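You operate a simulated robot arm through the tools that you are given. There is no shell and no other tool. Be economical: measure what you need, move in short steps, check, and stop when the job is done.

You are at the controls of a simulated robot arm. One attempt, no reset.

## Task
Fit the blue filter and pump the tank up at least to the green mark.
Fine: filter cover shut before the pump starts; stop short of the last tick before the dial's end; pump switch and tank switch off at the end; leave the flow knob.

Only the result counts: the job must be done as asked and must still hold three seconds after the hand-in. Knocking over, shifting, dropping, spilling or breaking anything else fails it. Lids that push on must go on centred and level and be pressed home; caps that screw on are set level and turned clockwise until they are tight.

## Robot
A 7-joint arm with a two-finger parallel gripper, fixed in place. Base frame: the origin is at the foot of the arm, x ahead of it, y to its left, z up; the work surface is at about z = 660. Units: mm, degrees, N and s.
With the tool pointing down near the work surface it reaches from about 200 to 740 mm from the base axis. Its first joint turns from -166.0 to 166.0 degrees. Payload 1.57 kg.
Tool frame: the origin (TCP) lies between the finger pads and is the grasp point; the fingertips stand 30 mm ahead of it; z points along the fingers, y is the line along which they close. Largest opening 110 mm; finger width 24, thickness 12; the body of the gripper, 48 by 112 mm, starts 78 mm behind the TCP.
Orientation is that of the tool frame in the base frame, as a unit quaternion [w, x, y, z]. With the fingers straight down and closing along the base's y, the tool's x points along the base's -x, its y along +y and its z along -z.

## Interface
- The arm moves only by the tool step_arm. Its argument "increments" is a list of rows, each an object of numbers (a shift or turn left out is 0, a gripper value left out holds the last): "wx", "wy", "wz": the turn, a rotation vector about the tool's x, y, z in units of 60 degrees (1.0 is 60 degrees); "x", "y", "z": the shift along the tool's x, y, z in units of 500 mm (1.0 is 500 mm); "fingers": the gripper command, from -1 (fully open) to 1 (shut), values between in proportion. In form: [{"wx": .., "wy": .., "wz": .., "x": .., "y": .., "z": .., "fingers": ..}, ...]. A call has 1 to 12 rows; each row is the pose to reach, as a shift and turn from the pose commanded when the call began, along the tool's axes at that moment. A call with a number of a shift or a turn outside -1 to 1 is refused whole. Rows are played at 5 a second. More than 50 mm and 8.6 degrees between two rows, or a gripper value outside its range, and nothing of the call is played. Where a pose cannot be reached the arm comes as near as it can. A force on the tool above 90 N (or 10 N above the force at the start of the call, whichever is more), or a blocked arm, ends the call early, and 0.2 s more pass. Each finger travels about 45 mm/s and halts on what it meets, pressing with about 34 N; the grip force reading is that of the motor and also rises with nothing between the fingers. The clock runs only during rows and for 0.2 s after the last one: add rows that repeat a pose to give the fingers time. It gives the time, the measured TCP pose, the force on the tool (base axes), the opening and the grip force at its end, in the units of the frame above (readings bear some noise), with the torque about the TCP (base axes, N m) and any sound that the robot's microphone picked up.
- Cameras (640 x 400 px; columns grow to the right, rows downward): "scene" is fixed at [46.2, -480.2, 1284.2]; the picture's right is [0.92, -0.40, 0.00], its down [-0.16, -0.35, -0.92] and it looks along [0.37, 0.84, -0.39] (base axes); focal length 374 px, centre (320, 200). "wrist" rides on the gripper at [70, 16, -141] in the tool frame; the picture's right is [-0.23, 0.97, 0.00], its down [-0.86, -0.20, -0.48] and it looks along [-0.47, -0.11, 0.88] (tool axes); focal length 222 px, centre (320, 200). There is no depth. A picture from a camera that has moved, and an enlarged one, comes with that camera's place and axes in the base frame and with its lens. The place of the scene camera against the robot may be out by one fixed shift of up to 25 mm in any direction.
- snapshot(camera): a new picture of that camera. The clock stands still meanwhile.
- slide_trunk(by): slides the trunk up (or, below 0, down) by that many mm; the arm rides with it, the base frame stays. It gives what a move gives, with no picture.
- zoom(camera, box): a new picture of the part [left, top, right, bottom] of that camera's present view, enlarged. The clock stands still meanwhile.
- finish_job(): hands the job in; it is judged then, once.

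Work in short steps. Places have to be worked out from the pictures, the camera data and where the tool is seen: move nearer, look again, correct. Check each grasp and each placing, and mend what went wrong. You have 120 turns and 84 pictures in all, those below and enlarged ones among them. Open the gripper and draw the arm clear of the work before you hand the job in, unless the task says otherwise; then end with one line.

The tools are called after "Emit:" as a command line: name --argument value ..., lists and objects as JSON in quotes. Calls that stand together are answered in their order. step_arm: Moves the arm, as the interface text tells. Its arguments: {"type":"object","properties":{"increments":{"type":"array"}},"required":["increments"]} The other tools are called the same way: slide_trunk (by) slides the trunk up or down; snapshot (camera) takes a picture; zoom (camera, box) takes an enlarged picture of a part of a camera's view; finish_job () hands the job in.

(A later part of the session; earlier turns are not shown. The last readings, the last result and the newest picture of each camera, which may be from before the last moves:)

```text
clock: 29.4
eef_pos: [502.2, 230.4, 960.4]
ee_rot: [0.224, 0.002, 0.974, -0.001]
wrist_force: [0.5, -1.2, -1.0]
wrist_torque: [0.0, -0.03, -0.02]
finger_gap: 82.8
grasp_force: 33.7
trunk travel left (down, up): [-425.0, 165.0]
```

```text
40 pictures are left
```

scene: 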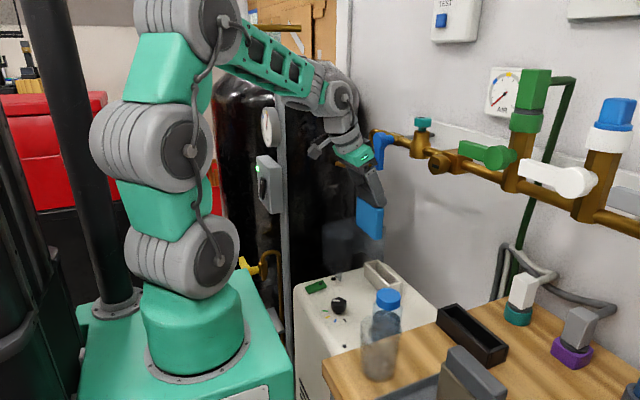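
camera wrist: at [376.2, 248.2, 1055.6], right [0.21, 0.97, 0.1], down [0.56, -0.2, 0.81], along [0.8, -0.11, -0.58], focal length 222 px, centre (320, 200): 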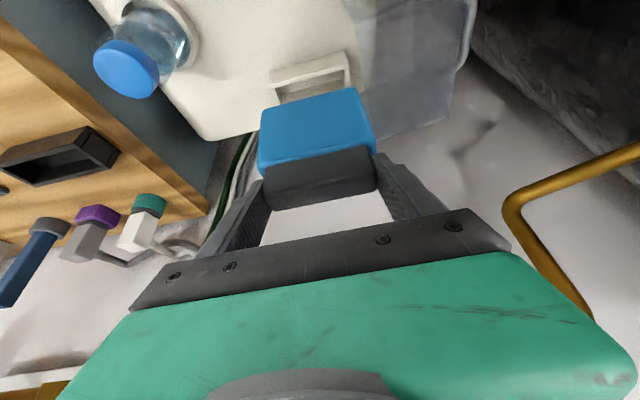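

I enlarge the slot region to measure it relative to the held filter.

Emit:
zoom --camera "wrist" --box '[240, 30, 400, 210]'

Emit:
zoom --camera "scene" --box '[320, 170, 450, 320]'

```text
2.22 times, centred on (320, 120) of wrist
camera zoom: at [376.2, 248.2, 1055.6], right [0.21, 0.97, 0.1], down [0.56, -0.2, 0.81], along [0.8, -0.11, -0.58], focal length 494 px, centre (320, 378)
```

zoom: 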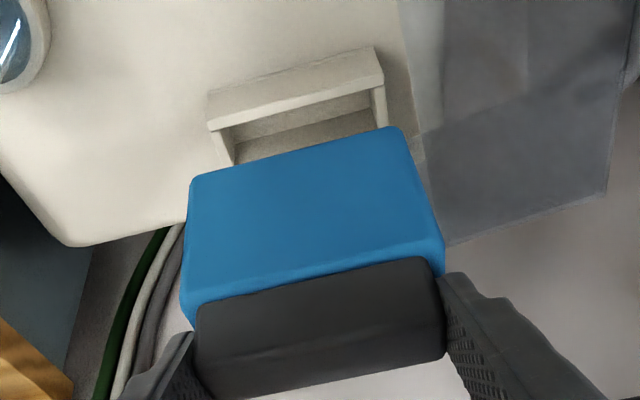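

```text
2.67 times, centred on (385, 245) of scene
camera zoom: at [46.2, -480.2, 1284.2], right [0.92, -0.4, 0.0], down [-0.16, -0.35, -0.92], along [0.37, 0.84, -0.39], focal length 997 px, centre (147, 80)
```

zoom: 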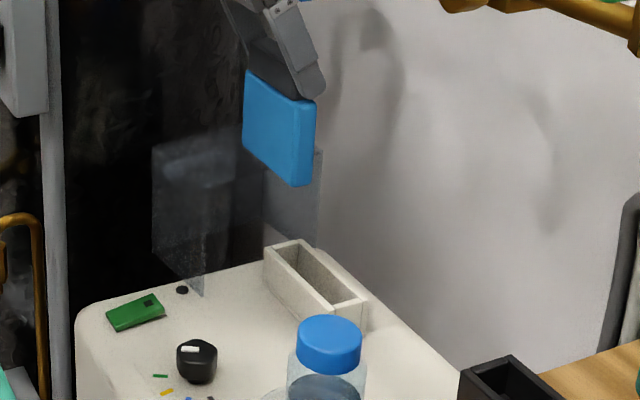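

Slot inner: y 176–285 (centre 230.5), x≈546–574, rim z≈700; the filter's bottom hangs 126 mm under the TCP and its y matches within 1 mm. I descend to just above the rim: TCP (549,230,845).

Emit:
step_arm --increments '[{"x": 0.004, "y": -0.001, "z": 0.062}, {"x": 0.008, "y": -0.002, "z": 0.124}, {"x": 0.012, "y": -0.002, "z": 0.186}, {"x": 0.016, "y": -0.002, "z": 0.248}, {"x": 0.016, "y": -0.002, "z": 0.248}]'

Emit:
zoom --camera "wrist" --box '[240, 30, 400, 210]'

Emit:
zoom --camera "scene" --box '[320, 190, 450, 320]'

```text
clock: 30.6
eef_pos: [550.9, 228.9, 845.0]
ee_rot: [0.226, 0.002, 0.974, -0.001]
wrist_force: [0.4, 0.2, -1.0]
wrist_torque: [-0.01, 0.01, 0.01]
finger_gap: 82.9
grasp_force: 34.0
trunk travel left (down, up): [-425.0, 165.0]
```

```text
2.22 times, centred on (320, 120) of wrist
camera zoom: at [424.5, 245.8, 941.3], right [0.21, 0.97, 0.1], down [0.56, -0.2, 0.81], along [0.8, -0.11, -0.58], focal length 494 px, centre (320, 378)
```

zoom: 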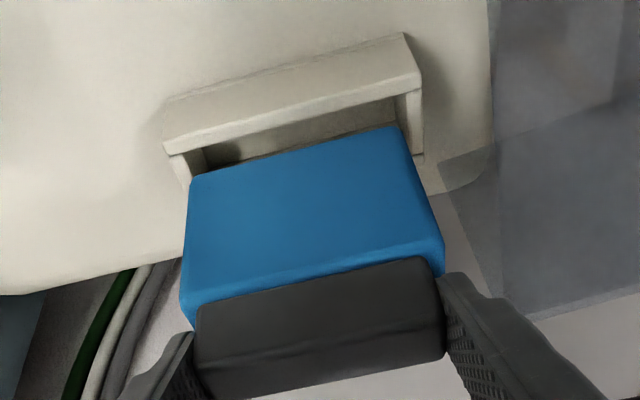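

```text
3.08 times, centred on (385, 255) of scene
camera zoom: at [46.2, -480.2, 1284.2], right [0.92, -0.4, 0.0], down [-0.16, -0.35, -0.92], along [0.37, 0.84, -0.39], focal length 1150 px, centre (120, 31)
```

zoom: 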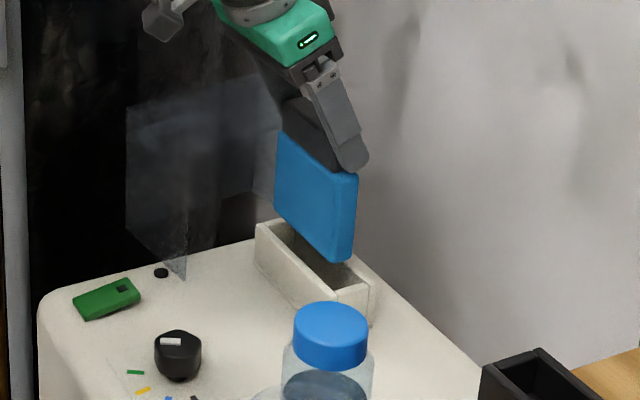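

The y alignment looks right; I enlarge more around the gap between wall and filter to judge the x alignment.

Emit:
zoom --camera "wrist" --box '[250, 40, 380, 120]'

Emit:
zoom --camera "scene" --box '[360, 230, 410, 290]'

```text
4.92 times, centred on (315, 80) of wrist
camera zoom: at [424.5, 245.8, 941.3], right [0.21, 0.97, 0.1], down [0.56, -0.2, 0.81], along [0.8, -0.11, -0.58], focal length 1094 px, centre (345, 791)
```

zoom: 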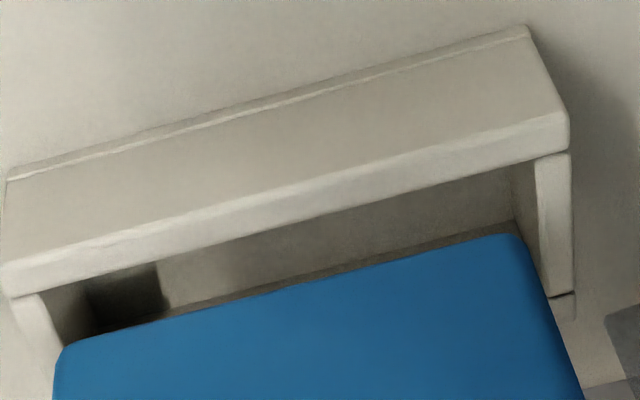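

```text
6.67 times, centred on (385, 260) of scene
camera zoom: at [46.2, -480.2, 1284.2], right [0.92, -0.4, 0.0], down [-0.16, -0.35, -0.92], along [0.37, 0.84, -0.39], focal length 2492 px, centre (-113, -200)
```

zoom: 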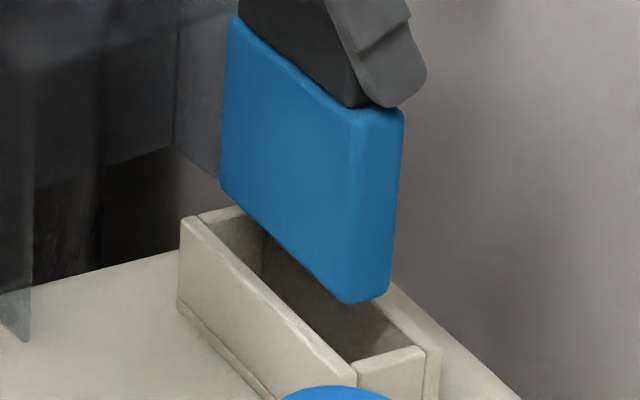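

Combining both views: rim z≈700, filter bottom ≈726, filter front about level with the slot's inner front edge, so I need ≈+3 mm in x and +1.5 mm in y. I shift and lower gently to the rim.

Emit:
step_arm --increments '[{"x": -0.0054, "z": 0.0026, "y": 0.003}, {"x": 0.0034, "z": 0.02, "y": 0.003}, {"x": 0.0122, "z": 0.0386, "y": 0.003}, {"x": 0.0166, "z": 0.0476, "y": 0.003}]'

Emit:
zoom --camera "wrist" --box '[250, 30, 400, 130]'

Emit:
zoom --camera "scene" --box '[360, 230, 410, 290]'

```text
clock: 31.6
eef_pos: [552.7, 230.7, 820.7]
ee_rot: [0.226, 0.002, 0.974, -0.002]
wrist_force: [-0.5, 0.5, -1.3]
wrist_torque: [-0.01, 0.02, -0.01]
finger_gap: 82.7
grasp_force: 34.2
trunk travel left (down, up): [-425.0, 165.0]
```

```text
4.00 times, centred on (325, 80) of wrist
camera zoom: at [427.5, 247.1, 915.7], right [0.21, 0.97, 0.1], down [0.56, -0.2, 0.81], along [0.8, -0.11, -0.58], focal length 888 px, centre (300, 680)
```

zoom: 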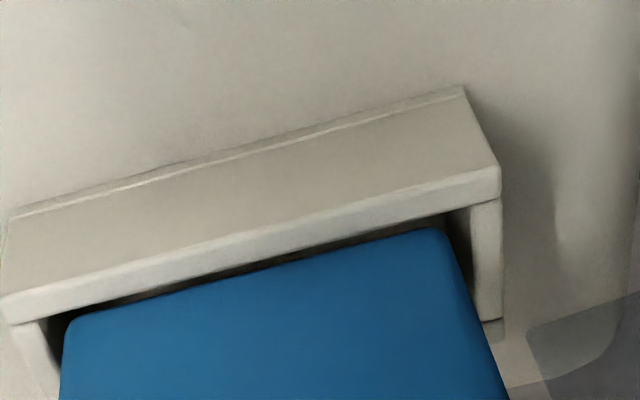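

```text
6.67 times, centred on (385, 260) of scene
camera zoom: at [46.2, -480.2, 1284.2], right [0.92, -0.4, 0.0], down [-0.16, -0.35, -0.92], along [0.37, 0.84, -0.39], focal length 2492 px, centre (-113, -200)
```

zoom: 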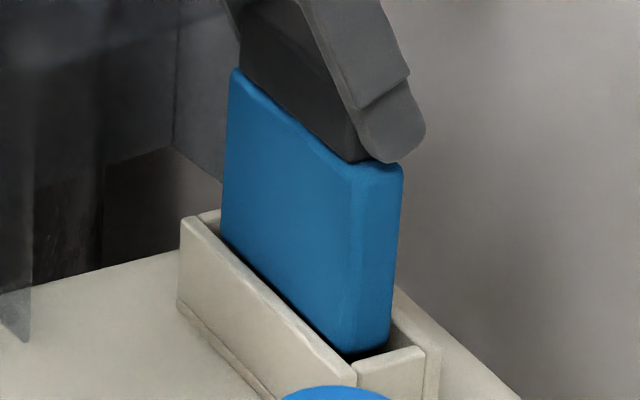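

The filter sits just at the mouth with gaps on all sides. I lower 15 mm more and read the force.

Emit:
step_arm --increments '[{"x": 0.0044, "z": 0.009}, {"x": 0.0088, "z": 0.018}, {"x": 0.0132, "z": 0.027}]'

```text
clock: 32.4
eef_pos: [552.8, 230.2, 803.8]
ee_rot: [0.226, 0.001, 0.974, -0.001]
wrist_force: [0.0, -0.3, 0.6]
wrist_torque: [0.0, 0.0, 0.02]
finger_gap: 82.8
grasp_force: 34.0
trunk travel left (down, up): [-425.0, 165.0]
```

No resistance, so it is going in. Another 15 mm, then look.

Emit:
step_arm --increments '[{"x": 0.0044, "z": 0.009}, {"x": 0.0088, "z": 0.018}, {"x": 0.0132, "z": 0.027}]'

Emit:
zoom --camera "scene" --box '[350, 230, 410, 290]'

```text
clock: 33.2
eef_pos: [553.7, 229.7, 789.7]
ee_rot: [0.226, 0.002, 0.974, -0.001]
wrist_force: [-0.4, 0.1, -1.5]
wrist_torque: [0.0, -0.03, -0.03]
finger_gap: 82.9
grasp_force: 34.4
trunk travel left (down, up): [-425.0, 165.0]
```

```text
6.67 times, centred on (380, 260) of scene
camera zoom: at [46.2, -480.2, 1284.2], right [0.92, -0.4, 0.0], down [-0.16, -0.35, -0.92], along [0.37, 0.84, -0.39], focal length 2492 px, centre (-80, -200)
```

zoom: 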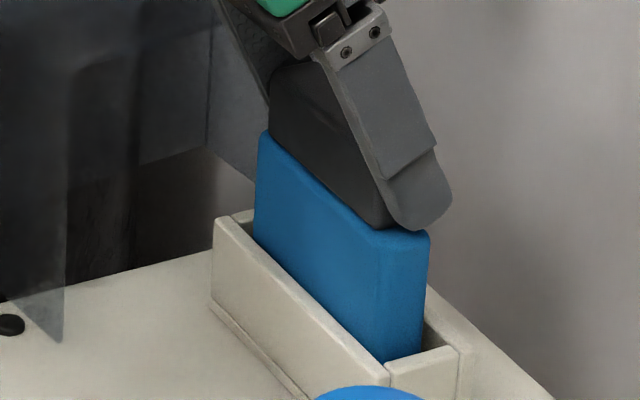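

It is inside the slot. I continue lowering until contact.

Emit:
step_arm --increments '[{"x": 0.0026, "z": 0.0054}, {"x": 0.0053, "z": 0.0108}, {"x": 0.0079, "z": 0.0162}, {"x": 0.0105, "z": 0.0216}, {"x": 0.0132, "z": 0.027}, {"x": 0.0158, "z": 0.0324}]'

```text
clock: 34.6
eef_pos: [554.3, 230.1, 783.5]
ee_rot: [0.235, 0.003, 0.972, 0.003]
wrist_force: [-10.5, -7.7, 69.6]
wrist_torque: [-1.62, 0.75, -0.07]
finger_gap: 82.8
grasp_force: 33.9
trunk travel left (down, up): [-425.0, 165.0]
```

Firm contact (70 N) with the filter's bottom near z≈665: it has bottomed. I look to confirm it is level and seated.

Emit:
step_arm --increments '[{"x": -0.006, "z": -0.012}, {"x": -0.0096, "z": -0.02}]'

Emit:
zoom --camera "scene" --box '[340, 220, 420, 300]'

Emit:
snapshot --camera "wrist"

```text
clock: 35.2
eef_pos: [551.9, 230.2, 782.8]
ee_rot: [0.228, 0.002, 0.974, 0.001]
wrist_force: [8.6, 0.4, 20.9]
wrist_torque: [0.42, -1.21, 0.11]
finger_gap: 82.8
grasp_force: 34.6
trunk travel left (down, up): [-425.0, 165.0]
```

```text
5.00 times, centred on (380, 260) of scene
camera zoom: at [46.2, -480.2, 1284.2], right [0.92, -0.4, 0.0], down [-0.16, -0.35, -0.92], along [0.37, 0.84, -0.39], focal length 1869 px, centre (20, -100)
```

zoom: 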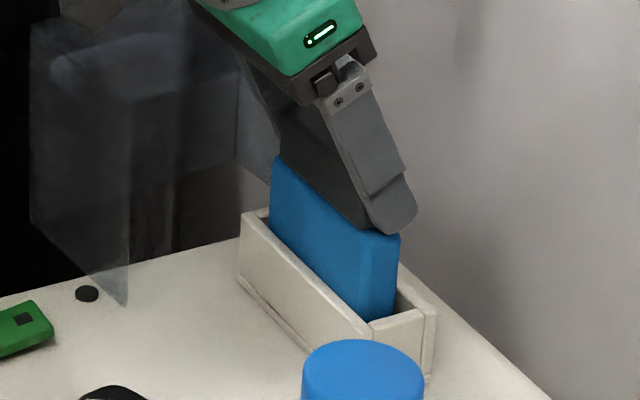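

```text
29 pictures are left
camera wrist: at [426.9, 246.9, 878.8], right [0.21, 0.97, 0.1], down [0.56, -0.2, 0.81], along [0.81, -0.11, -0.58], focal length 222 px, centre (320, 200)
```

wrist: 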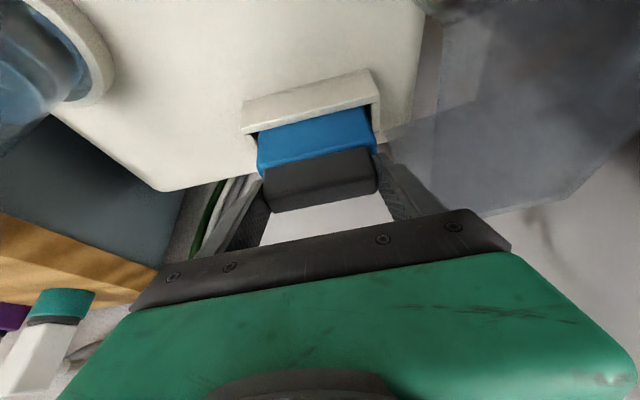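

Level and seated. I open the fingers slightly and back away along the tool axis.

Emit:
step_arm --increments '[{"fingers": -0.75}, {"fingers": -0.75}, {"fingers": -0.75, "z": -0.01}, {"fingers": -0.75, "z": -0.06}, {"fingers": -0.75, "z": -0.14}, {"fingers": -0.75, "z": -0.22}, {"fingers": -0.75, "z": -0.3}]'

Emit:
snapshot --camera "wrist"

```text
clock: 36.8
eef_pos: [484.7, 230.3, 918.5]
ee_rot: [0.225, 0.002, 0.974, -0.002]
wrist_force: [0.7, 0.4, -0.7]
wrist_torque: [0.01, 0.02, 0.01]
finger_gap: 96.2
grasp_force: 0.0
trunk travel left (down, up): [-425.0, 165.0]
```

```text
28 pictures are left
camera wrist: at [359.9, 247.3, 1013.7], right [0.21, 0.97, 0.1], down [0.56, -0.2, 0.81], along [0.8, -0.11, -0.58], focal length 222 px, centre (320, 200)
```

wrist: 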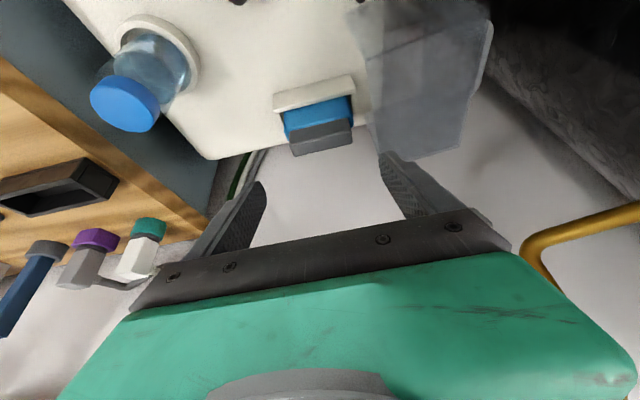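

The filter is seated. The clear cover's roof edge (handle side) stands near y≈415, z≈800, x 460–600; I'll hook it from behind at x≈470 with closed fingers, staying on the −x side of the pipe. First: tool vertical, fingers closed.

Emit:
step_arm --increments '[{"z": -0.03, "wy": 0.087, "fingers": 1}, {"z": -0.06, "wy": 0.173, "fingers": 1}, {"z": -0.07, "wy": 0.26, "fingers": 1}, {"z": -0.07, "wy": 0.347, "fingers": 1}, {"z": -0.07, "wy": 0.433, "fingers": 1}, {"z": -0.07, "wy": 0.433, "fingers": 1}]'

Emit:
step_arm --increments '[{"y": 0.05, "wx": -0.04}, {"y": 0.11, "wx": -0.09}, {"y": 0.18, "wx": -0.15}, {"y": 0.25, "wx": -0.21}, {"y": 0.32, "wx": -0.27}, {"y": 0.38, "wx": -0.333}, {"y": 0.41, "wx": -0.333}]'

Emit:
snapshot --camera "wrist"

Emit:
snapshot --camera "scene"

```text
clock: 38.2
eef_pos: [470.3, 230.5, 949.1]
ee_rot: [0.001, 0.001, 1.0, -0.001]
wrist_force: [-0.5, 0.6, -0.4]
wrist_torque: [0.01, -0.05, -0.04]
finger_gap: 0.1
grasp_force: 15.9
trunk travel left (down, up): [-425.0, 165.0]
```

```text
clock: 39.8
eef_pos: [471.8, 435.4, 948.1]
ee_rot: [0.002, 0.001, 0.985, 0.174]
wrist_force: [-0.3, 0.9, 0.0]
wrist_torque: [0.01, 0.02, -0.01]
finger_gap: 0.0
grasp_force: 21.1
trunk travel left (down, up): [-425.0, 165.0]
```

```text
27 pictures are left
camera wrist: at [401.3, 403.4, 1086.4], right [0.23, 0.91, 0.33], down [0.85, -0.35, 0.38], along [0.47, 0.2, -0.86], focal length 222 px, centre (320, 200)
```

wrist: 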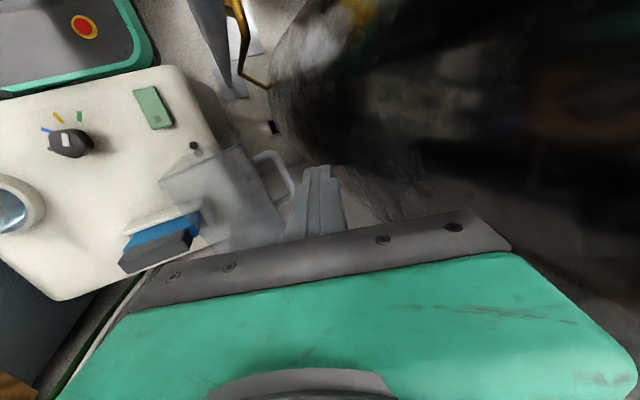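

```text
26 pictures are left
```

scene: 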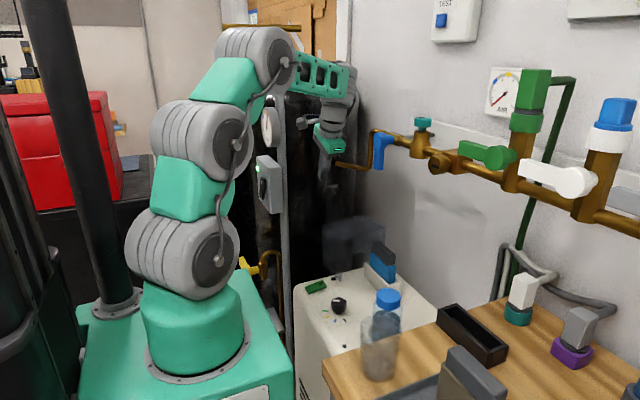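

Good view of the cover and handle; I enlarge it.

Emit:
zoom --camera "wrist" --box '[140, 110, 380, 260]'

```text
2.67 times, centred on (260, 185) of wrist
camera zoom: at [401.3, 403.4, 1086.4], right [0.23, 0.91, 0.33], down [0.85, -0.35, 0.38], along [0.47, 0.2, -0.86], focal length 592 px, centre (480, 240)
```

zoom: 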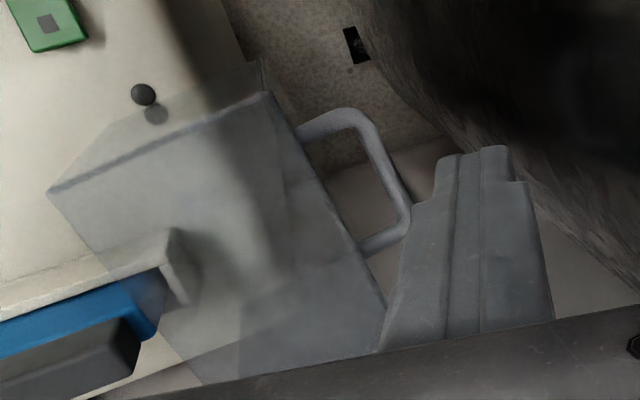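

Corner readings: cover top spans x≈450–570, y≈295–400, z≈800; handle from x≈485. I lower the closed fingertips behind the roof at x≈468, y≈432 down to z≈787.

Emit:
step_arm --increments '[{"x": 0.008, "y": -0.01, "z": 0.04}, {"x": 0.008, "y": -0.045, "z": 0.11}, {"x": 0.008, "y": -0.085, "z": 0.18}, {"x": 0.008, "y": -0.117, "z": 0.24}, {"x": 0.008, "y": -0.117, "z": 0.24}]'

Emit:
zoom --camera "wrist" --box '[140, 60, 400, 240]'

```text
clock: 41.0
eef_pos: [468.7, 421.7, 815.1]
ee_rot: [0.003, 0.002, 0.985, 0.173]
wrist_force: [-1.2, 0.4, 0.1]
wrist_torque: [0.01, 0.0, 0.0]
finger_gap: 0.0
grasp_force: 20.9
trunk travel left (down, up): [-425.0, 165.0]
```

```text
2.22 times, centred on (270, 150) of wrist
camera zoom: at [397.4, 388.8, 953.5], right [0.23, 0.91, 0.33], down [0.85, -0.35, 0.38], along [0.47, 0.19, -0.86], focal length 494 px, centre (431, 311)
```

zoom: 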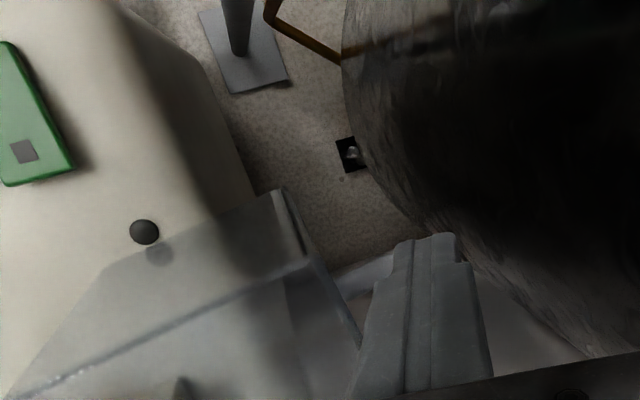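

The corner triangulates to (447,390,801); my tip is behind it at (469,432,787). I pull toward −y and up along the hinge arc, part of the way.

Emit:
step_arm --increments '[{"y": -0.03, "z": -0.007}, {"y": -0.057, "z": -0.014}, {"y": -0.076, "z": -0.049}, {"y": -0.1, "z": -0.081}, {"y": -0.128, "z": -0.11}, {"y": -0.162, "z": -0.135}]'

Emit:
zoom --camera "scene" --box '[290, 120, 430, 300]'

```text
clock: 42.4
eef_pos: [466.8, 320.7, 853.0]
ee_rot: [0.002, 0.002, 0.985, 0.173]
wrist_force: [-0.3, -0.2, 0.6]
wrist_torque: [0.0, 0.03, 0.01]
finger_gap: 0.0
grasp_force: 20.9
trunk travel left (down, up): [-425.0, 165.0]
```

```text
2.22 times, centred on (360, 210) of scene
camera zoom: at [46.2, -480.2, 1284.2], right [0.92, -0.4, 0.0], down [-0.16, -0.35, -0.92], along [0.37, 0.84, -0.39], focal length 831 px, centre (231, 178)
```

zoom: 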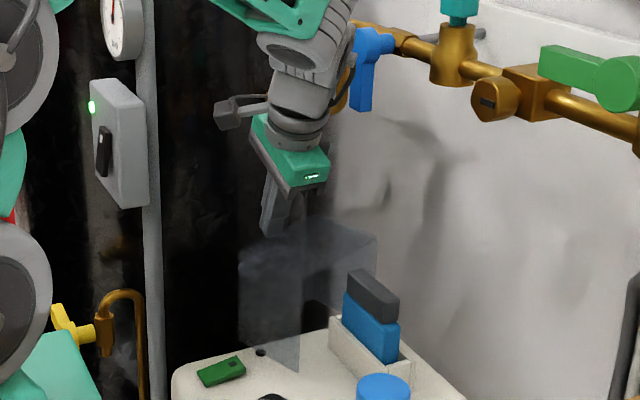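

The fingertips slipped over the top: the cover has not moved and no force shows. I go back behind it, deeper (tip z≈765), and touch.

Emit:
step_arm --increments '[{"y": 0.08, "z": 0.029}, {"y": 0.15, "z": 0.055}, {"y": 0.196, "z": 0.071}, {"y": 0.175, "z": 0.128}, {"y": 0.155, "z": 0.184}, {"y": 0.12, "z": 0.171}, {"y": 0.09, "z": 0.16}, {"y": 0.08, "z": 0.157}]'

Emit:
zoom --camera "wrist" --box '[140, 60, 400, 240]'

```text
clock: 44.2
eef_pos: [468.5, 387.2, 792.6]
ee_rot: [0.002, 0.003, 0.985, 0.173]
wrist_force: [0.3, -0.1, 0.6]
wrist_torque: [0.02, 0.01, -0.01]
finger_gap: 0.1
grasp_force: 21.2
trunk travel left (down, up): [-425.0, 165.0]
```

```text
2.22 times, centred on (270, 150) of wrist
camera zoom: at [397.2, 354.2, 930.0], right [0.23, 0.91, 0.33], down [0.85, -0.35, 0.38], along [0.47, 0.2, -0.86], focal length 494 px, centre (431, 311)
```

zoom: 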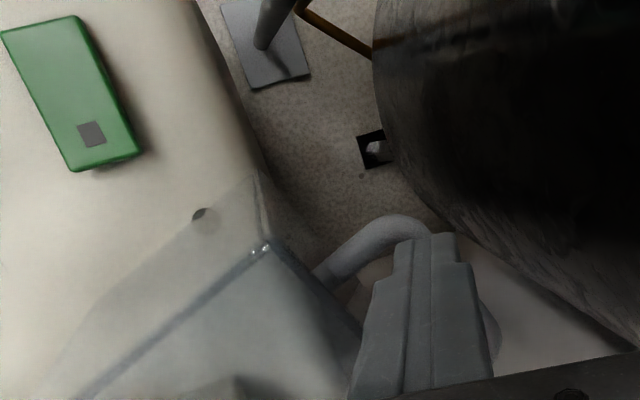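

The cover did move — the corner is now near y≈348 (about 17° closed) and it stays put by friction. I continue pushing along the arc to about 45°.

Emit:
step_arm --increments '[{"y": -0.02, "z": -0.05}, {"y": -0.043, "z": -0.09}, {"y": -0.08, "z": -0.122}, {"y": -0.125, "z": -0.148}, {"y": -0.17, "z": -0.165}]'

Emit:
zoom --camera "wrist" --box '[140, 60, 400, 240]'

```text
clock: 45.4
eef_pos: [467.3, 276.8, 842.2]
ee_rot: [0.003, 0.002, 0.985, 0.173]
wrist_force: [-0.1, -0.7, 0.1]
wrist_torque: [0.0, -0.01, -0.01]
finger_gap: 0.0
grasp_force: 21.7
trunk travel left (down, up): [-425.0, 165.0]
```

```text
2.22 times, centred on (270, 150) of wrist
camera zoom: at [396.8, 245.4, 979.0], right [0.23, 0.91, 0.33], down [0.85, -0.35, 0.38], along [0.47, 0.19, -0.86], focal length 494 px, centre (431, 311)
```

zoom: 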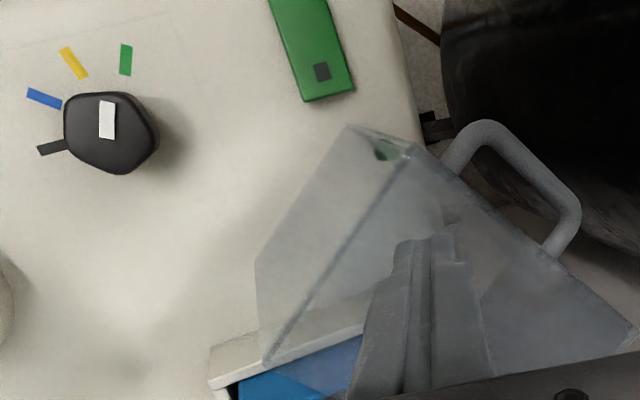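

The cover is now about 40° closed (corner near y≈288, z≈830) but my finger slid over its edge. I go up, behind again, deeper, and push on further.

Emit:
step_arm --increments '[{"y": 0.034, "z": -0.094}, {"y": 0.11, "z": -0.066}, {"y": 0.185, "z": -0.039}, {"y": 0.16, "z": 0.025}, {"y": 0.14, "z": 0.083}, {"y": 0.1, "z": 0.07}, {"y": 0.065, "z": 0.056}, {"y": 0.03, "z": 0.038}, {"y": -0.007, "z": 0.019}, {"y": -0.06, "z": 0.0}]'

Emit:
snapshot --camera "wrist"

```text
clock: 47.6
eef_pos: [467.2, 249.9, 830.5]
ee_rot: [0.002, 0.002, 0.985, 0.173]
wrist_force: [0.1, 0.0, -0.7]
wrist_torque: [0.02, 0.02, 0.02]
finger_gap: 0.0
grasp_force: 21.2
trunk travel left (down, up): [-425.0, 165.0]
```

```text
20 pictures are left
camera wrist: at [396.6, 217.7, 968.3], right [0.23, 0.91, 0.33], down [0.85, -0.35, 0.38], along [0.47, 0.19, -0.86], focal length 222 px, centre (320, 200)
```

wrist: 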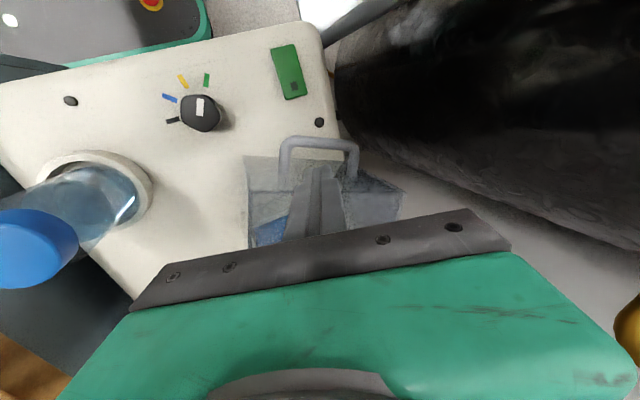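

The cover appears nearly shut now, handle up. I enlarge to check.

Emit:
zoom --camera "wrist" --box '[220, 110, 430, 250]'

Emit:
zoom --camera "scene" --box '[310, 180, 430, 300]'

```text
2.86 times, centred on (325, 180) of wrist
camera zoom: at [396.6, 217.7, 968.3], right [0.23, 0.91, 0.33], down [0.85, -0.35, 0.38], along [0.47, 0.19, -0.86], focal length 635 px, centre (306, 257)
```

zoom: 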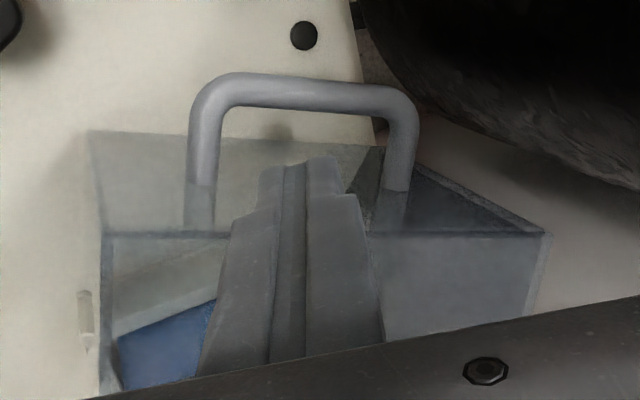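

```text
3.33 times, centred on (370, 240) of scene
camera zoom: at [46.2, -480.2, 1284.2], right [0.92, -0.4, 0.0], down [-0.16, -0.35, -0.92], along [0.37, 0.84, -0.39], focal length 1246 px, centre (153, 67)
```

zoom: 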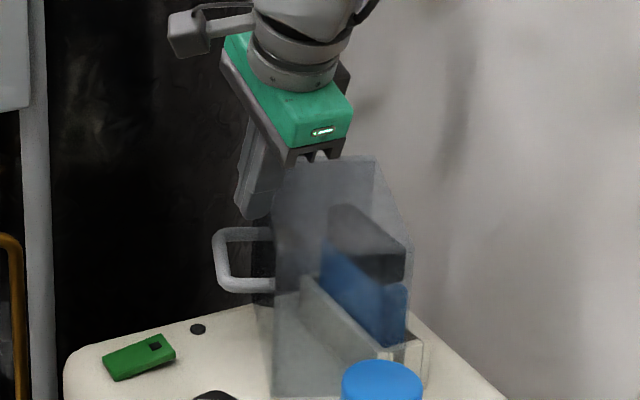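

So the cover actually swings about a vertical hinge like a door; it has turned ≈68° and its handle face must go ≈22° further until it faces −x squarely (face at x≈506). I raise, come round to the −x side near y≈185 with the tool vertical.

Emit:
step_arm --increments '[{"y": 0.02, "z": -0.056}, {"y": 0.041, "z": -0.113}, {"x": 0.03, "y": 0.005, "z": -0.125, "wx": 0.09}, {"x": 0.06, "y": -0.035, "z": -0.14, "wx": 0.18}, {"x": 0.084, "y": -0.07, "z": -0.152, "wx": 0.26}, {"x": 0.09, "y": -0.081, "z": -0.157, "wx": 0.333}, {"x": 0.09, "y": -0.081, "z": -0.157, "wx": 0.333}]'

Emit:
step_arm --increments '[{"z": 0.08}, {"z": 0.16}, {"z": 0.23}, {"z": 0.23, "x": -0.02}, {"z": 0.23, "x": -0.04}]'

Emit:
snapshot --camera "wrist"

```text
clock: 49.2
eef_pos: [420.5, 185.4, 890.2]
ee_rot: [0.001, 0.003, 1.0, 0.001]
wrist_force: [-0.1, 0.0, 0.0]
wrist_torque: [-0.02, 0.02, -0.02]
finger_gap: 0.2
grasp_force: 21.5
trunk travel left (down, up): [-425.0, 165.0]
```

```text
clock: 50.4
eef_pos: [443.7, 184.6, 776.5]
ee_rot: [0.002, 0.002, 1.0, -0.001]
wrist_force: [0.7, 0.1, -0.4]
wrist_torque: [0.01, -0.01, 0.03]
finger_gap: 0.0
grasp_force: 21.1
trunk travel left (down, up): [-425.0, 165.0]
```

```text
17 pictures are left
camera wrist: at [372.1, 202.0, 916.2], right [0.23, 0.97, 0.0], down [0.85, -0.2, 0.48], along [0.47, -0.11, -0.88], focal length 222 px, centre (320, 200)
```

wrist: 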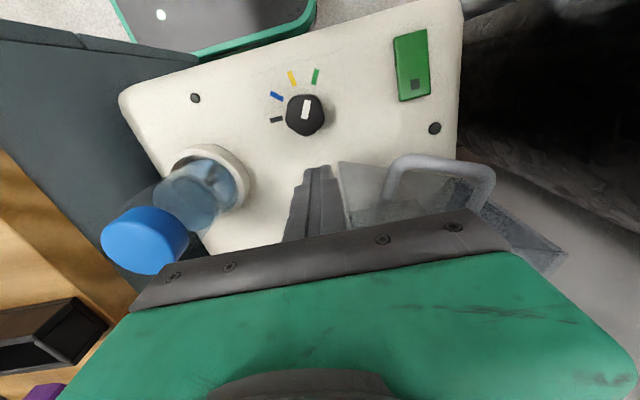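

The finger is just beside the cover's −y edge. I back off, shift to y≈224 onto the face and push along its arc towards shut.

Emit:
step_arm --increments '[{"x": 0.037}, {"x": 0.037, "y": 0.083}, {"x": 0.007, "y": 0.083}, {"x": -0.017, "y": 0.073}, {"x": -0.031, "y": 0.057}, {"x": -0.045, "y": 0.041}, {"x": -0.06, "y": 0.024}, {"x": -0.073, "y": 0.007}]'

Emit:
zoom --camera "wrist" --box '[220, 100, 440, 250]'

```text
clock: 52.2
eef_pos: [478.4, 188.3, 775.7]
ee_rot: [0.001, 0.003, 1.0, -0.002]
wrist_force: [-2.8, -3.4, -1.1]
wrist_torque: [-0.09, 0.13, -0.01]
finger_gap: 0.0
grasp_force: 21.5
trunk travel left (down, up): [-425.0, 165.0]
```

```text
2.67 times, centred on (330, 175) of wrist
camera zoom: at [408.3, 205.2, 916.0], right [0.23, 0.97, 0.0], down [0.85, -0.2, 0.48], along [0.47, -0.11, -0.88], focal length 592 px, centre (293, 267)
```

zoom: 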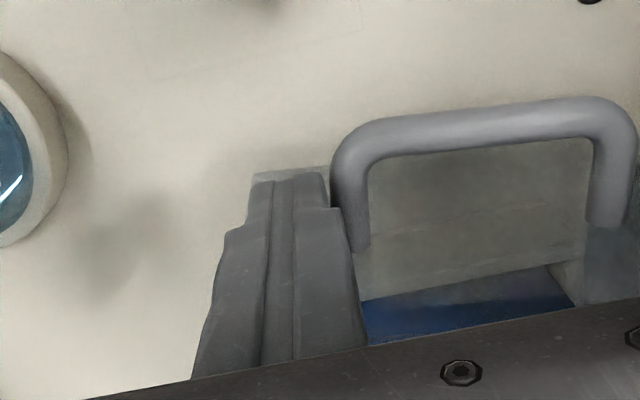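

About 8° remain and the finger presses lightly on the face. I continue along the arc until it stops.

Emit:
step_arm --increments '[{"x": -0.01, "y": -0.012}, {"x": -0.02, "y": -0.024}, {"x": -0.03, "y": -0.034}, {"x": -0.038, "y": -0.036}]'

Emit:
zoom --camera "wrist" --box '[220, 100, 440, 250]'

```text
clock: 53.2
eef_pos: [496.7, 170.5, 775.3]
ee_rot: [0.001, 0.001, 1.0, -0.001]
wrist_force: [-2.0, 0.6, 1.1]
wrist_torque: [0.01, -0.09, 0.01]
finger_gap: 0.0
grasp_force: 21.7
trunk travel left (down, up): [-425.0, 165.0]
```

```text
2.67 times, centred on (330, 175) of wrist
camera zoom: at [426.8, 187.5, 916.0], right [0.23, 0.97, 0.0], down [0.85, -0.2, 0.48], along [0.47, -0.11, -0.88], focal length 592 px, centre (293, 267)
```

zoom: 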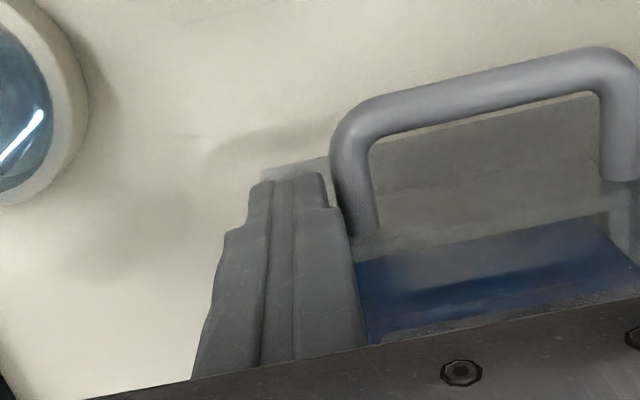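

The handle bar is now parallel to y (closed angle). I press a few more mm in +x to make sure it is home.

Emit:
step_arm --increments '[{"x": -0.004}, {"x": -0.008}, {"x": -0.012}, {"x": -0.016}]'

```text
clock: 54.2
eef_pos: [497.0, 170.4, 775.3]
ee_rot: [-0.002, 0.0, 1.0, -0.001]
wrist_force: [-49.8, 0.0, 11.0]
wrist_torque: [0.09, -1.26, 0.42]
finger_gap: 0.0
grasp_force: 21.2
trunk travel left (down, up): [-425.0, 165.0]
```

Hard stop at 50 N: the cover is shut. I back off, rise, and go look at the pump switch up close (≈(383,287,680)).

Emit:
step_arm --increments '[{"x": 0.03}, {"x": 0.06}, {"x": 0.06, "z": -0.08}, {"x": 0.06, "z": -0.16}, {"x": 0.12, "y": 0.03, "z": -0.18}, {"x": 0.18, "y": 0.09, "z": -0.18}, {"x": 0.2, "y": 0.16, "z": -0.14}, {"x": 0.2, "y": 0.18, "z": -0.07}]'

Emit:
zoom --camera "wrist" --box '[220, 40, 440, 190]'

```text
clock: 56.0
eef_pos: [405.5, 261.7, 810.2]
ee_rot: [0.001, 0.002, 1.0, -0.001]
wrist_force: [-0.3, 0.2, 0.6]
wrist_torque: [0.0, 0.01, 0.01]
finger_gap: 0.1
grasp_force: 21.6
trunk travel left (down, up): [-425.0, 165.0]
```

```text
2.67 times, centred on (330, 115) of wrist
camera zoom: at [335.2, 278.9, 950.0], right [0.23, 0.97, 0.0], down [0.85, -0.2, 0.48], along [0.47, -0.11, -0.88], focal length 592 px, centre (293, 427)
```

zoom: 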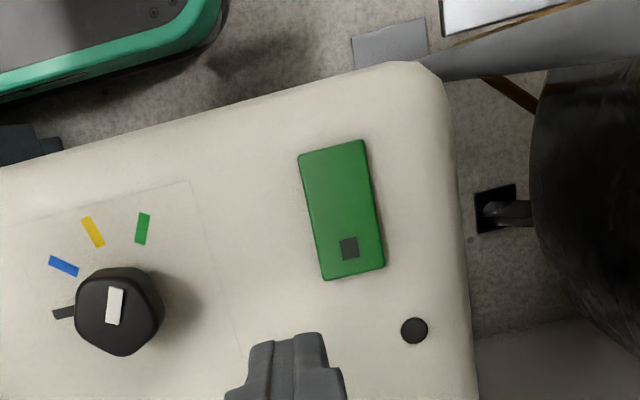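

The slab's −x (unmarked) end stands higher, so the marked end is down (off). I go above the −x end (x≈364, y≈289) and down to just above it.

Emit:
step_arm --increments '[{"x": 0.04, "y": 0.03}, {"x": 0.083, "y": 0.055}, {"x": 0.083, "y": 0.055, "z": 0.08}, {"x": 0.083, "y": 0.055, "z": 0.15}, {"x": 0.083, "y": 0.055, "z": 0.164}]'

Emit:
zoom --camera "scene" --box '[285, 240, 385, 320]'

```text
clock: 57.2
eef_pos: [364.1, 289.1, 728.0]
ee_rot: [0.002, 0.001, 1.0, 0.0]
wrist_force: [-0.7, 0.2, 0.3]
wrist_torque: [0.0, 0.0, 0.0]
finger_gap: 0.0
grasp_force: 21.0
trunk travel left (down, up): [-425.0, 165.0]
```

```text
5.00 times, centred on (335, 280) of scene
camera zoom: at [46.2, -480.2, 1284.2], right [0.92, -0.4, 0.0], down [-0.16, -0.35, -0.92], along [0.37, 0.84, -0.39], focal length 1869 px, centre (245, -200)
```

zoom: 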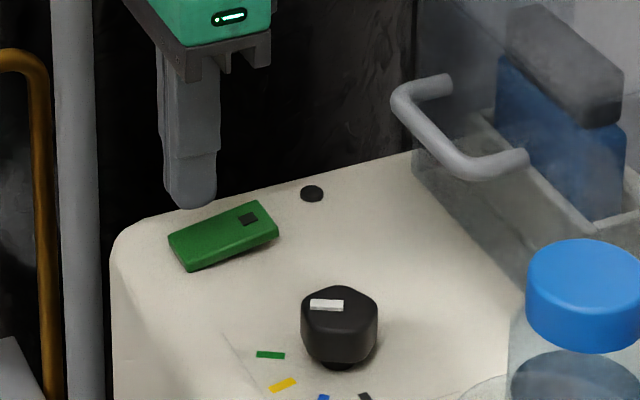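

Well aligned. I press down gently in small steps.

Emit:
step_arm --increments '[{"z": 0.01}, {"z": 0.02}, {"z": 0.028}, {"z": 0.034}]'

```text
clock: 58.2
eef_pos: [364.6, 288.9, 710.8]
ee_rot: [0.001, 0.003, 1.0, -0.001]
wrist_force: [-0.2, -0.2, 0.6]
wrist_torque: [0.04, -0.03, 0.0]
finger_gap: 0.3
grasp_force: 21.4
trunk travel left (down, up): [-425.0, 165.0]
```

Emit:
step_arm --increments '[{"z": 0.006}, {"z": 0.012}, {"z": 0.018}]'

```text
clock: 59.0
eef_pos: [364.6, 287.6, 702.0]
ee_rot: [0.002, 0.003, 1.0, -0.001]
wrist_force: [0.8, 0.1, 0.5]
wrist_torque: [-0.01, 0.0, 0.02]
finger_gap: 0.1
grasp_force: 21.3
trunk travel left (down, up): [-425.0, 165.0]
```

No contact yet (tip at 672). I continue down slowly.

Emit:
step_arm --increments '[{"z": 0.006}, {"z": 0.01}, {"z": 0.014}, {"z": 0.018}]'

```text
clock: 60.2
eef_pos: [365.1, 290.5, 700.2]
ee_rot: [0.006, 0.002, 1.0, 0.004]
wrist_force: [-17.0, -13.1, 50.4]
wrist_torque: [-0.38, -0.17, -0.17]
finger_gap: 0.0
grasp_force: 21.6
trunk travel left (down, up): [-425.0, 165.0]
stopped in row 4: the force on the tool passed its limit at 92 N (the readings are from after the stop); the commanded pose is now the measured one
```

Firm contact at tip z≈670. I lift and check the switch and dial.

Emit:
step_arm --increments '[{"z": -0.03}, {"z": -0.06}]'

Emit:
zoom --camera "scene" --box '[230, 90, 390, 310]'

```text
clock: 60.8
eef_pos: [365.9, 289.7, 725.7]
ee_rot: [0.004, 0.001, 1.0, 0.002]
wrist_force: [-0.2, -0.3, -0.6]
wrist_torque: [-0.01, 0.02, 0.01]
finger_gap: 0.3
grasp_force: 21.3
trunk travel left (down, up): [-425.0, 165.0]
```

```text
1.82 times, centred on (310, 200) of scene
camera zoom: at [46.2, -480.2, 1284.2], right [0.92, -0.4, 0.0], down [-0.16, -0.35, -0.92], along [0.37, 0.84, -0.39], focal length 680 px, centre (338, 200)
```

zoom: 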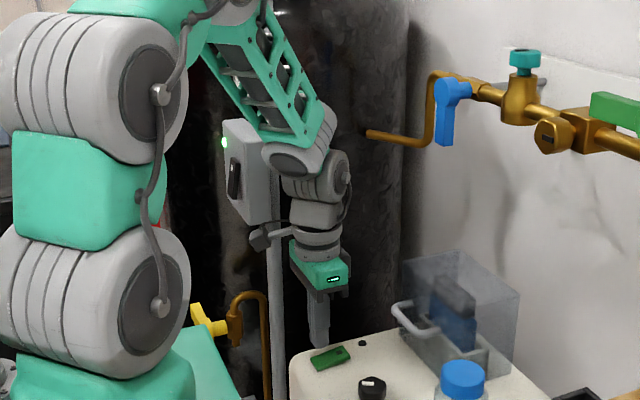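

No click or sound, so that end was already down. I try the marked +x end (x≈395), stepping down gently.

Emit:
step_arm --increments '[{"x": -0.058}, {"x": -0.058, "z": 0.016}, {"x": -0.058, "z": 0.026}, {"x": -0.058, "z": 0.034}, {"x": -0.058, "z": 0.04}, {"x": -0.058, "z": 0.046}, {"x": -0.058, "z": 0.05}]'

```text
clock: 62.4
eef_pos: [395.8, 290.0, 702.2]
ee_rot: [0.004, 0.002, 1.0, 0.002]
wrist_force: [-0.8, -2.4, 6.4]
wrist_torque: [-0.11, 0.09, 0.05]
finger_gap: 0.0
grasp_force: 20.9
trunk travel left (down, up): [-425.0, 165.0]
```

Light contact (6 N) begins here. I press further.

Emit:
step_arm --increments '[{"z": 0.004}, {"z": 0.008}, {"z": 0.012}]'

```text
clock: 63.2
eef_pos: [397.9, 290.6, 702.6]
ee_rot: [0.009, 0.003, 1.0, 0.006]
wrist_force: [-5.6, -12.7, 72.2]
wrist_torque: [-0.57, 1.03, -0.39]
finger_gap: 0.0
grasp_force: 21.5
trunk travel left (down, up): [-425.0, 165.0]
```

Firm again without a click. I lift and examine the slab closely to see whether it rocks, turns or slides.

Emit:
step_arm --increments '[{"z": -0.03}, {"z": -0.07}, {"z": -0.12, "x": -0.04, "y": 0.0}]'

Emit:
zoom --camera "scene" --box '[295, 270, 345, 302]'

```text
clock: 64.0
eef_pos: [414.3, 290.6, 754.4]
ee_rot: [0.003, 0.002, 1.0, 0.001]
wrist_force: [-0.2, -0.5, -0.6]
wrist_torque: [-0.02, -0.04, -0.05]
finger_gap: 0.1
grasp_force: 20.7
trunk travel left (down, up): [-425.0, 165.0]
```

```text
12.50 times, centred on (320, 286) of scene
camera zoom: at [46.2, -480.2, 1284.2], right [0.92, -0.4, 0.0], down [-0.16, -0.35, -0.92], along [0.37, 0.84, -0.39], focal length 4672 px, centre (320, -875)
```

zoom: 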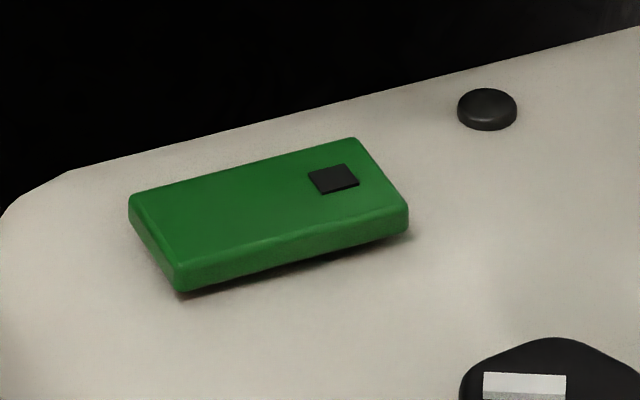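

The slab does rock: originally its +x end was raised about 6 mm, now it lies down, so my second press flipped it. I move clear and check the dial.

Emit:
step_arm --increments '[{"z": -0.09}, {"x": -0.04, "y": -0.05, "z": -0.16}, {"x": -0.09, "y": -0.1, "z": -0.22}, {"x": -0.11, "y": -0.13, "z": -0.29}]'

Emit:
zoom --camera "scene" --box '[245, 90, 305, 220]'

```text
clock: 65.0
eef_pos: [467.6, 223.2, 901.0]
ee_rot: [0.004, 0.001, 1.0, 0.001]
wrist_force: [-0.6, -0.5, 0.0]
wrist_torque: [-0.03, 0.02, -0.03]
finger_gap: 0.0
grasp_force: 21.0
trunk travel left (down, up): [-425.0, 165.0]
```

```text
3.08 times, centred on (275, 155) of scene
camera zoom: at [46.2, -480.2, 1284.2], right [0.92, -0.4, 0.0], down [-0.16, -0.35, -0.92], along [0.37, 0.84, -0.39], focal length 1150 px, centre (458, 338)
```

zoom: 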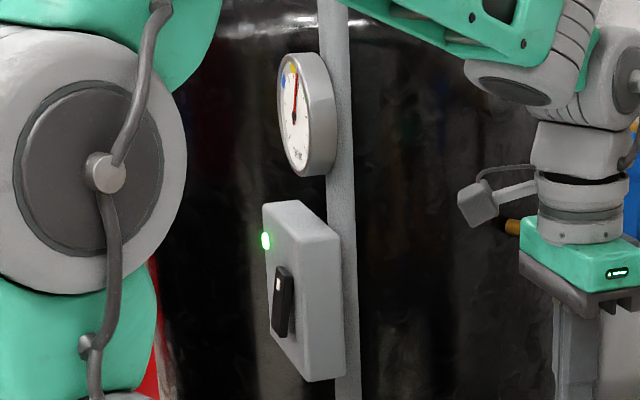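

The tank rocker's marked (upper) end is pressed and its lamp is lit, so the tank is on; the pump's marked end now is down too. I wait 2 s and read the dial at high enlargement.

Emit:
step_arm --increments '[{"z": 0}, {"z": 0}, {"z": 0}, {"z": 0}, {"z": 0}, {"z": 0}, {"z": 0}, {"z": 0}, {"z": 0}, {"z": 0}]'

Emit:
zoom --camera "scene" --box '[250, 95, 300, 155]'

```text
clock: 67.2
eef_pos: [468.4, 224.2, 900.3]
ee_rot: [0.003, 0.002, 1.0, 0.002]
wrist_force: [-0.3, 0.3, 0.2]
wrist_torque: [0.02, -0.02, -0.01]
finger_gap: 0.4
grasp_force: 22.3
trunk travel left (down, up): [-425.0, 165.0]
```

```text
6.67 times, centred on (275, 125) of scene
camera zoom: at [46.2, -480.2, 1284.2], right [0.92, -0.4, 0.0], down [-0.16, -0.35, -0.92], along [0.37, 0.84, -0.39], focal length 2492 px, centre (620, 700)
```

zoom: 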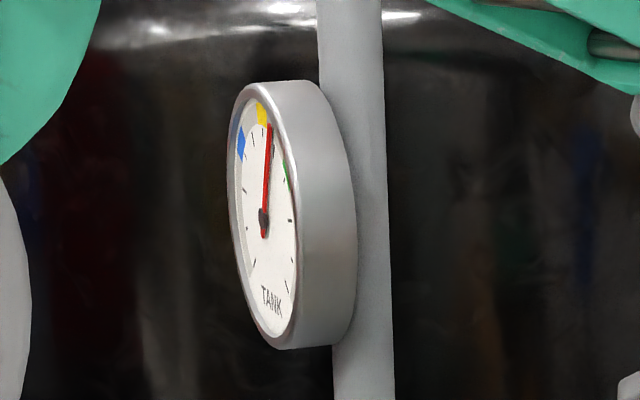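

The needle seems to have moved only a hair (269→271). I wait about 5 s more to tell whether it is truly rising.

Emit:
step_arm --increments '[{"z": 0}, {"z": 0}, {"z": 0}, {"z": 0}, {"z": 0}, {"z": 0}, {"z": 0}, {"z": 0}, {"z": 0}, {"z": 0}, {"z": 0}, {"z": 0}]'

Emit:
step_arm --increments '[{"z": 0}, {"z": 0}, {"z": 0}, {"z": 0}, {"z": 0}, {"z": 0}, {"z": 0}, {"z": 0}, {"z": 0}, {"z": 0}, {"z": 0}, {"z": 0}]'

Emit:
zoom --camera "scene" --box '[250, 95, 300, 155]'

```text
clock: 69.8
eef_pos: [468.6, 225.4, 901.1]
ee_rot: [0.004, 0.002, 1.0, 0.001]
wrist_force: [-0.1, -0.5, 0.4]
wrist_torque: [-0.01, -0.04, 0.0]
finger_gap: 0.0
grasp_force: 21.1
trunk travel left (down, up): [-425.0, 165.0]
```

```text
clock: 72.4
eef_pos: [469.7, 224.7, 899.7]
ee_rot: [0.004, 0.001, 1.0, 0.002]
wrist_force: [-0.5, -1.0, -0.4]
wrist_torque: [0.02, -0.01, 0.02]
finger_gap: 0.0
grasp_force: 21.4
trunk travel left (down, up): [-425.0, 165.0]
```

```text
6.67 times, centred on (275, 125) of scene
camera zoom: at [46.2, -480.2, 1284.2], right [0.92, -0.4, 0.0], down [-0.16, -0.35, -0.92], along [0.37, 0.84, -0.39], focal length 2492 px, centre (620, 700)
```

zoom: 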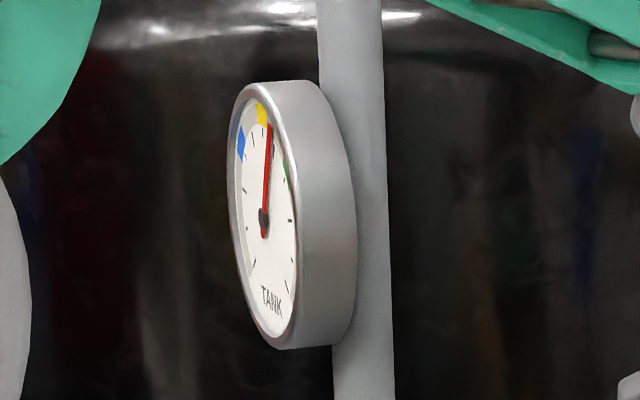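

No rise, and no pump sound. The pump rocker ended only about flat, so it may not be fully over. I go back and press its +x end again, further out (x≈407).

Emit:
step_arm --increments '[{"x": 0.06, "y": 0.06}, {"x": 0.125, "y": 0.129}, {"x": 0.125, "y": 0.129, "z": 0.09}, {"x": 0.125, "y": 0.129, "z": 0.18}, {"x": 0.125, "y": 0.129, "z": 0.27}, {"x": 0.125, "y": 0.129, "z": 0.35}, {"x": 0.125, "y": 0.129, "z": 0.38}, {"x": 0.125, "y": 0.129, "z": 0.39}, {"x": 0.125, "y": 0.129, "z": 0.4}]'

Emit:
step_arm --increments '[{"z": 0.006}, {"z": 0.012}, {"z": 0.018}]'

```text
clock: 74.4
eef_pos: [407.6, 289.6, 700.1]
ee_rot: [0.004, 0.002, 1.0, 0.001]
wrist_force: [-0.3, -0.8, -0.6]
wrist_torque: [0.01, 0.01, -0.01]
finger_gap: 0.4
grasp_force: 21.6
trunk travel left (down, up): [-425.0, 165.0]
```

```text
clock: 75.2
eef_pos: [410.3, 290.3, 699.5]
ee_rot: [0.009, 0.003, 1.0, 0.006]
wrist_force: [-7.7, -11.0, 77.8]
wrist_torque: [-0.38, 1.1, 0.05]
finger_gap: 0.0
grasp_force: 21.2
trunk travel left (down, up): [-425.0, 165.0]
```

The pump rocker's +x end is fully down, so that switch is over. Next I try the tank switch: rise straight up, then approach it from the −x side with a 45° tilt.

Emit:
step_arm --increments '[{"z": -0.06}, {"z": -0.14}, {"z": -0.23}, {"z": -0.32}, {"z": -0.41}]'

Emit:
step_arm --increments '[{"x": 0.05, "y": 0.01, "z": -0.03, "wy": -0.09}, {"x": 0.1, "y": 0.03, "z": -0.06, "wy": -0.18}, {"x": 0.15, "y": 0.05, "z": -0.09, "wy": -0.27}, {"x": 0.2, "y": 0.08, "z": -0.12, "wy": -0.36}, {"x": 0.25, "y": 0.11, "z": -0.138, "wy": -0.45}, {"x": 0.3, "y": 0.14, "z": -0.138, "wy": -0.54}, {"x": 0.35, "y": 0.18, "z": -0.138, "wy": -0.63}, {"x": 0.38, "y": 0.2, "z": -0.138, "wy": -0.7}, {"x": 0.39, "y": 0.22, "z": -0.138, "wy": -0.75}]'

Emit:
snapshot --camera "wrist"

```text
clock: 76.4
eef_pos: [405.3, 289.9, 898.3]
ee_rot: [0.003, 0.002, 1.0, 0.002]
wrist_force: [-0.8, 0.4, 0.1]
wrist_torque: [0.03, 0.03, 0.0]
finger_gap: 0.0
grasp_force: 21.0
trunk travel left (down, up): [-425.0, 165.0]
```

```text
clock: 78.4
eef_pos: [211.0, 400.5, 964.4]
ee_rot: [0.386, 0.002, 0.922, 0.001]
wrist_force: [-0.2, 0.2, -0.7]
wrist_torque: [0.02, 0.0, 0.02]
finger_gap: 0.0
grasp_force: 21.5
trunk travel left (down, up): [-425.0, 165.0]
```

```text
7 pictures are left
camera wrist: at [60.7, 416.7, 1013.7], right [0.16, 0.97, 0.17], down [0.26, -0.2, 0.94], along [0.95, -0.11, -0.28], focal length 222 px, centre (320, 200)
```

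wrist: 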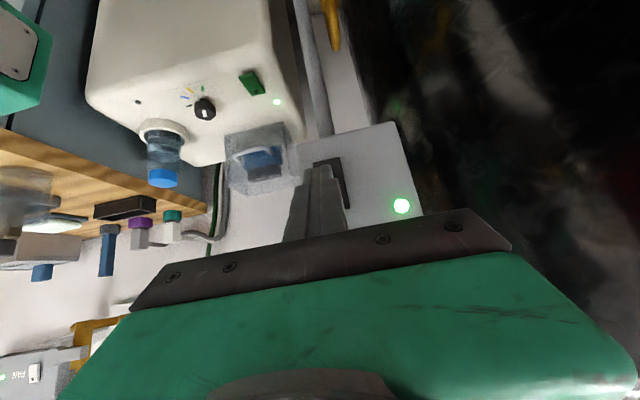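

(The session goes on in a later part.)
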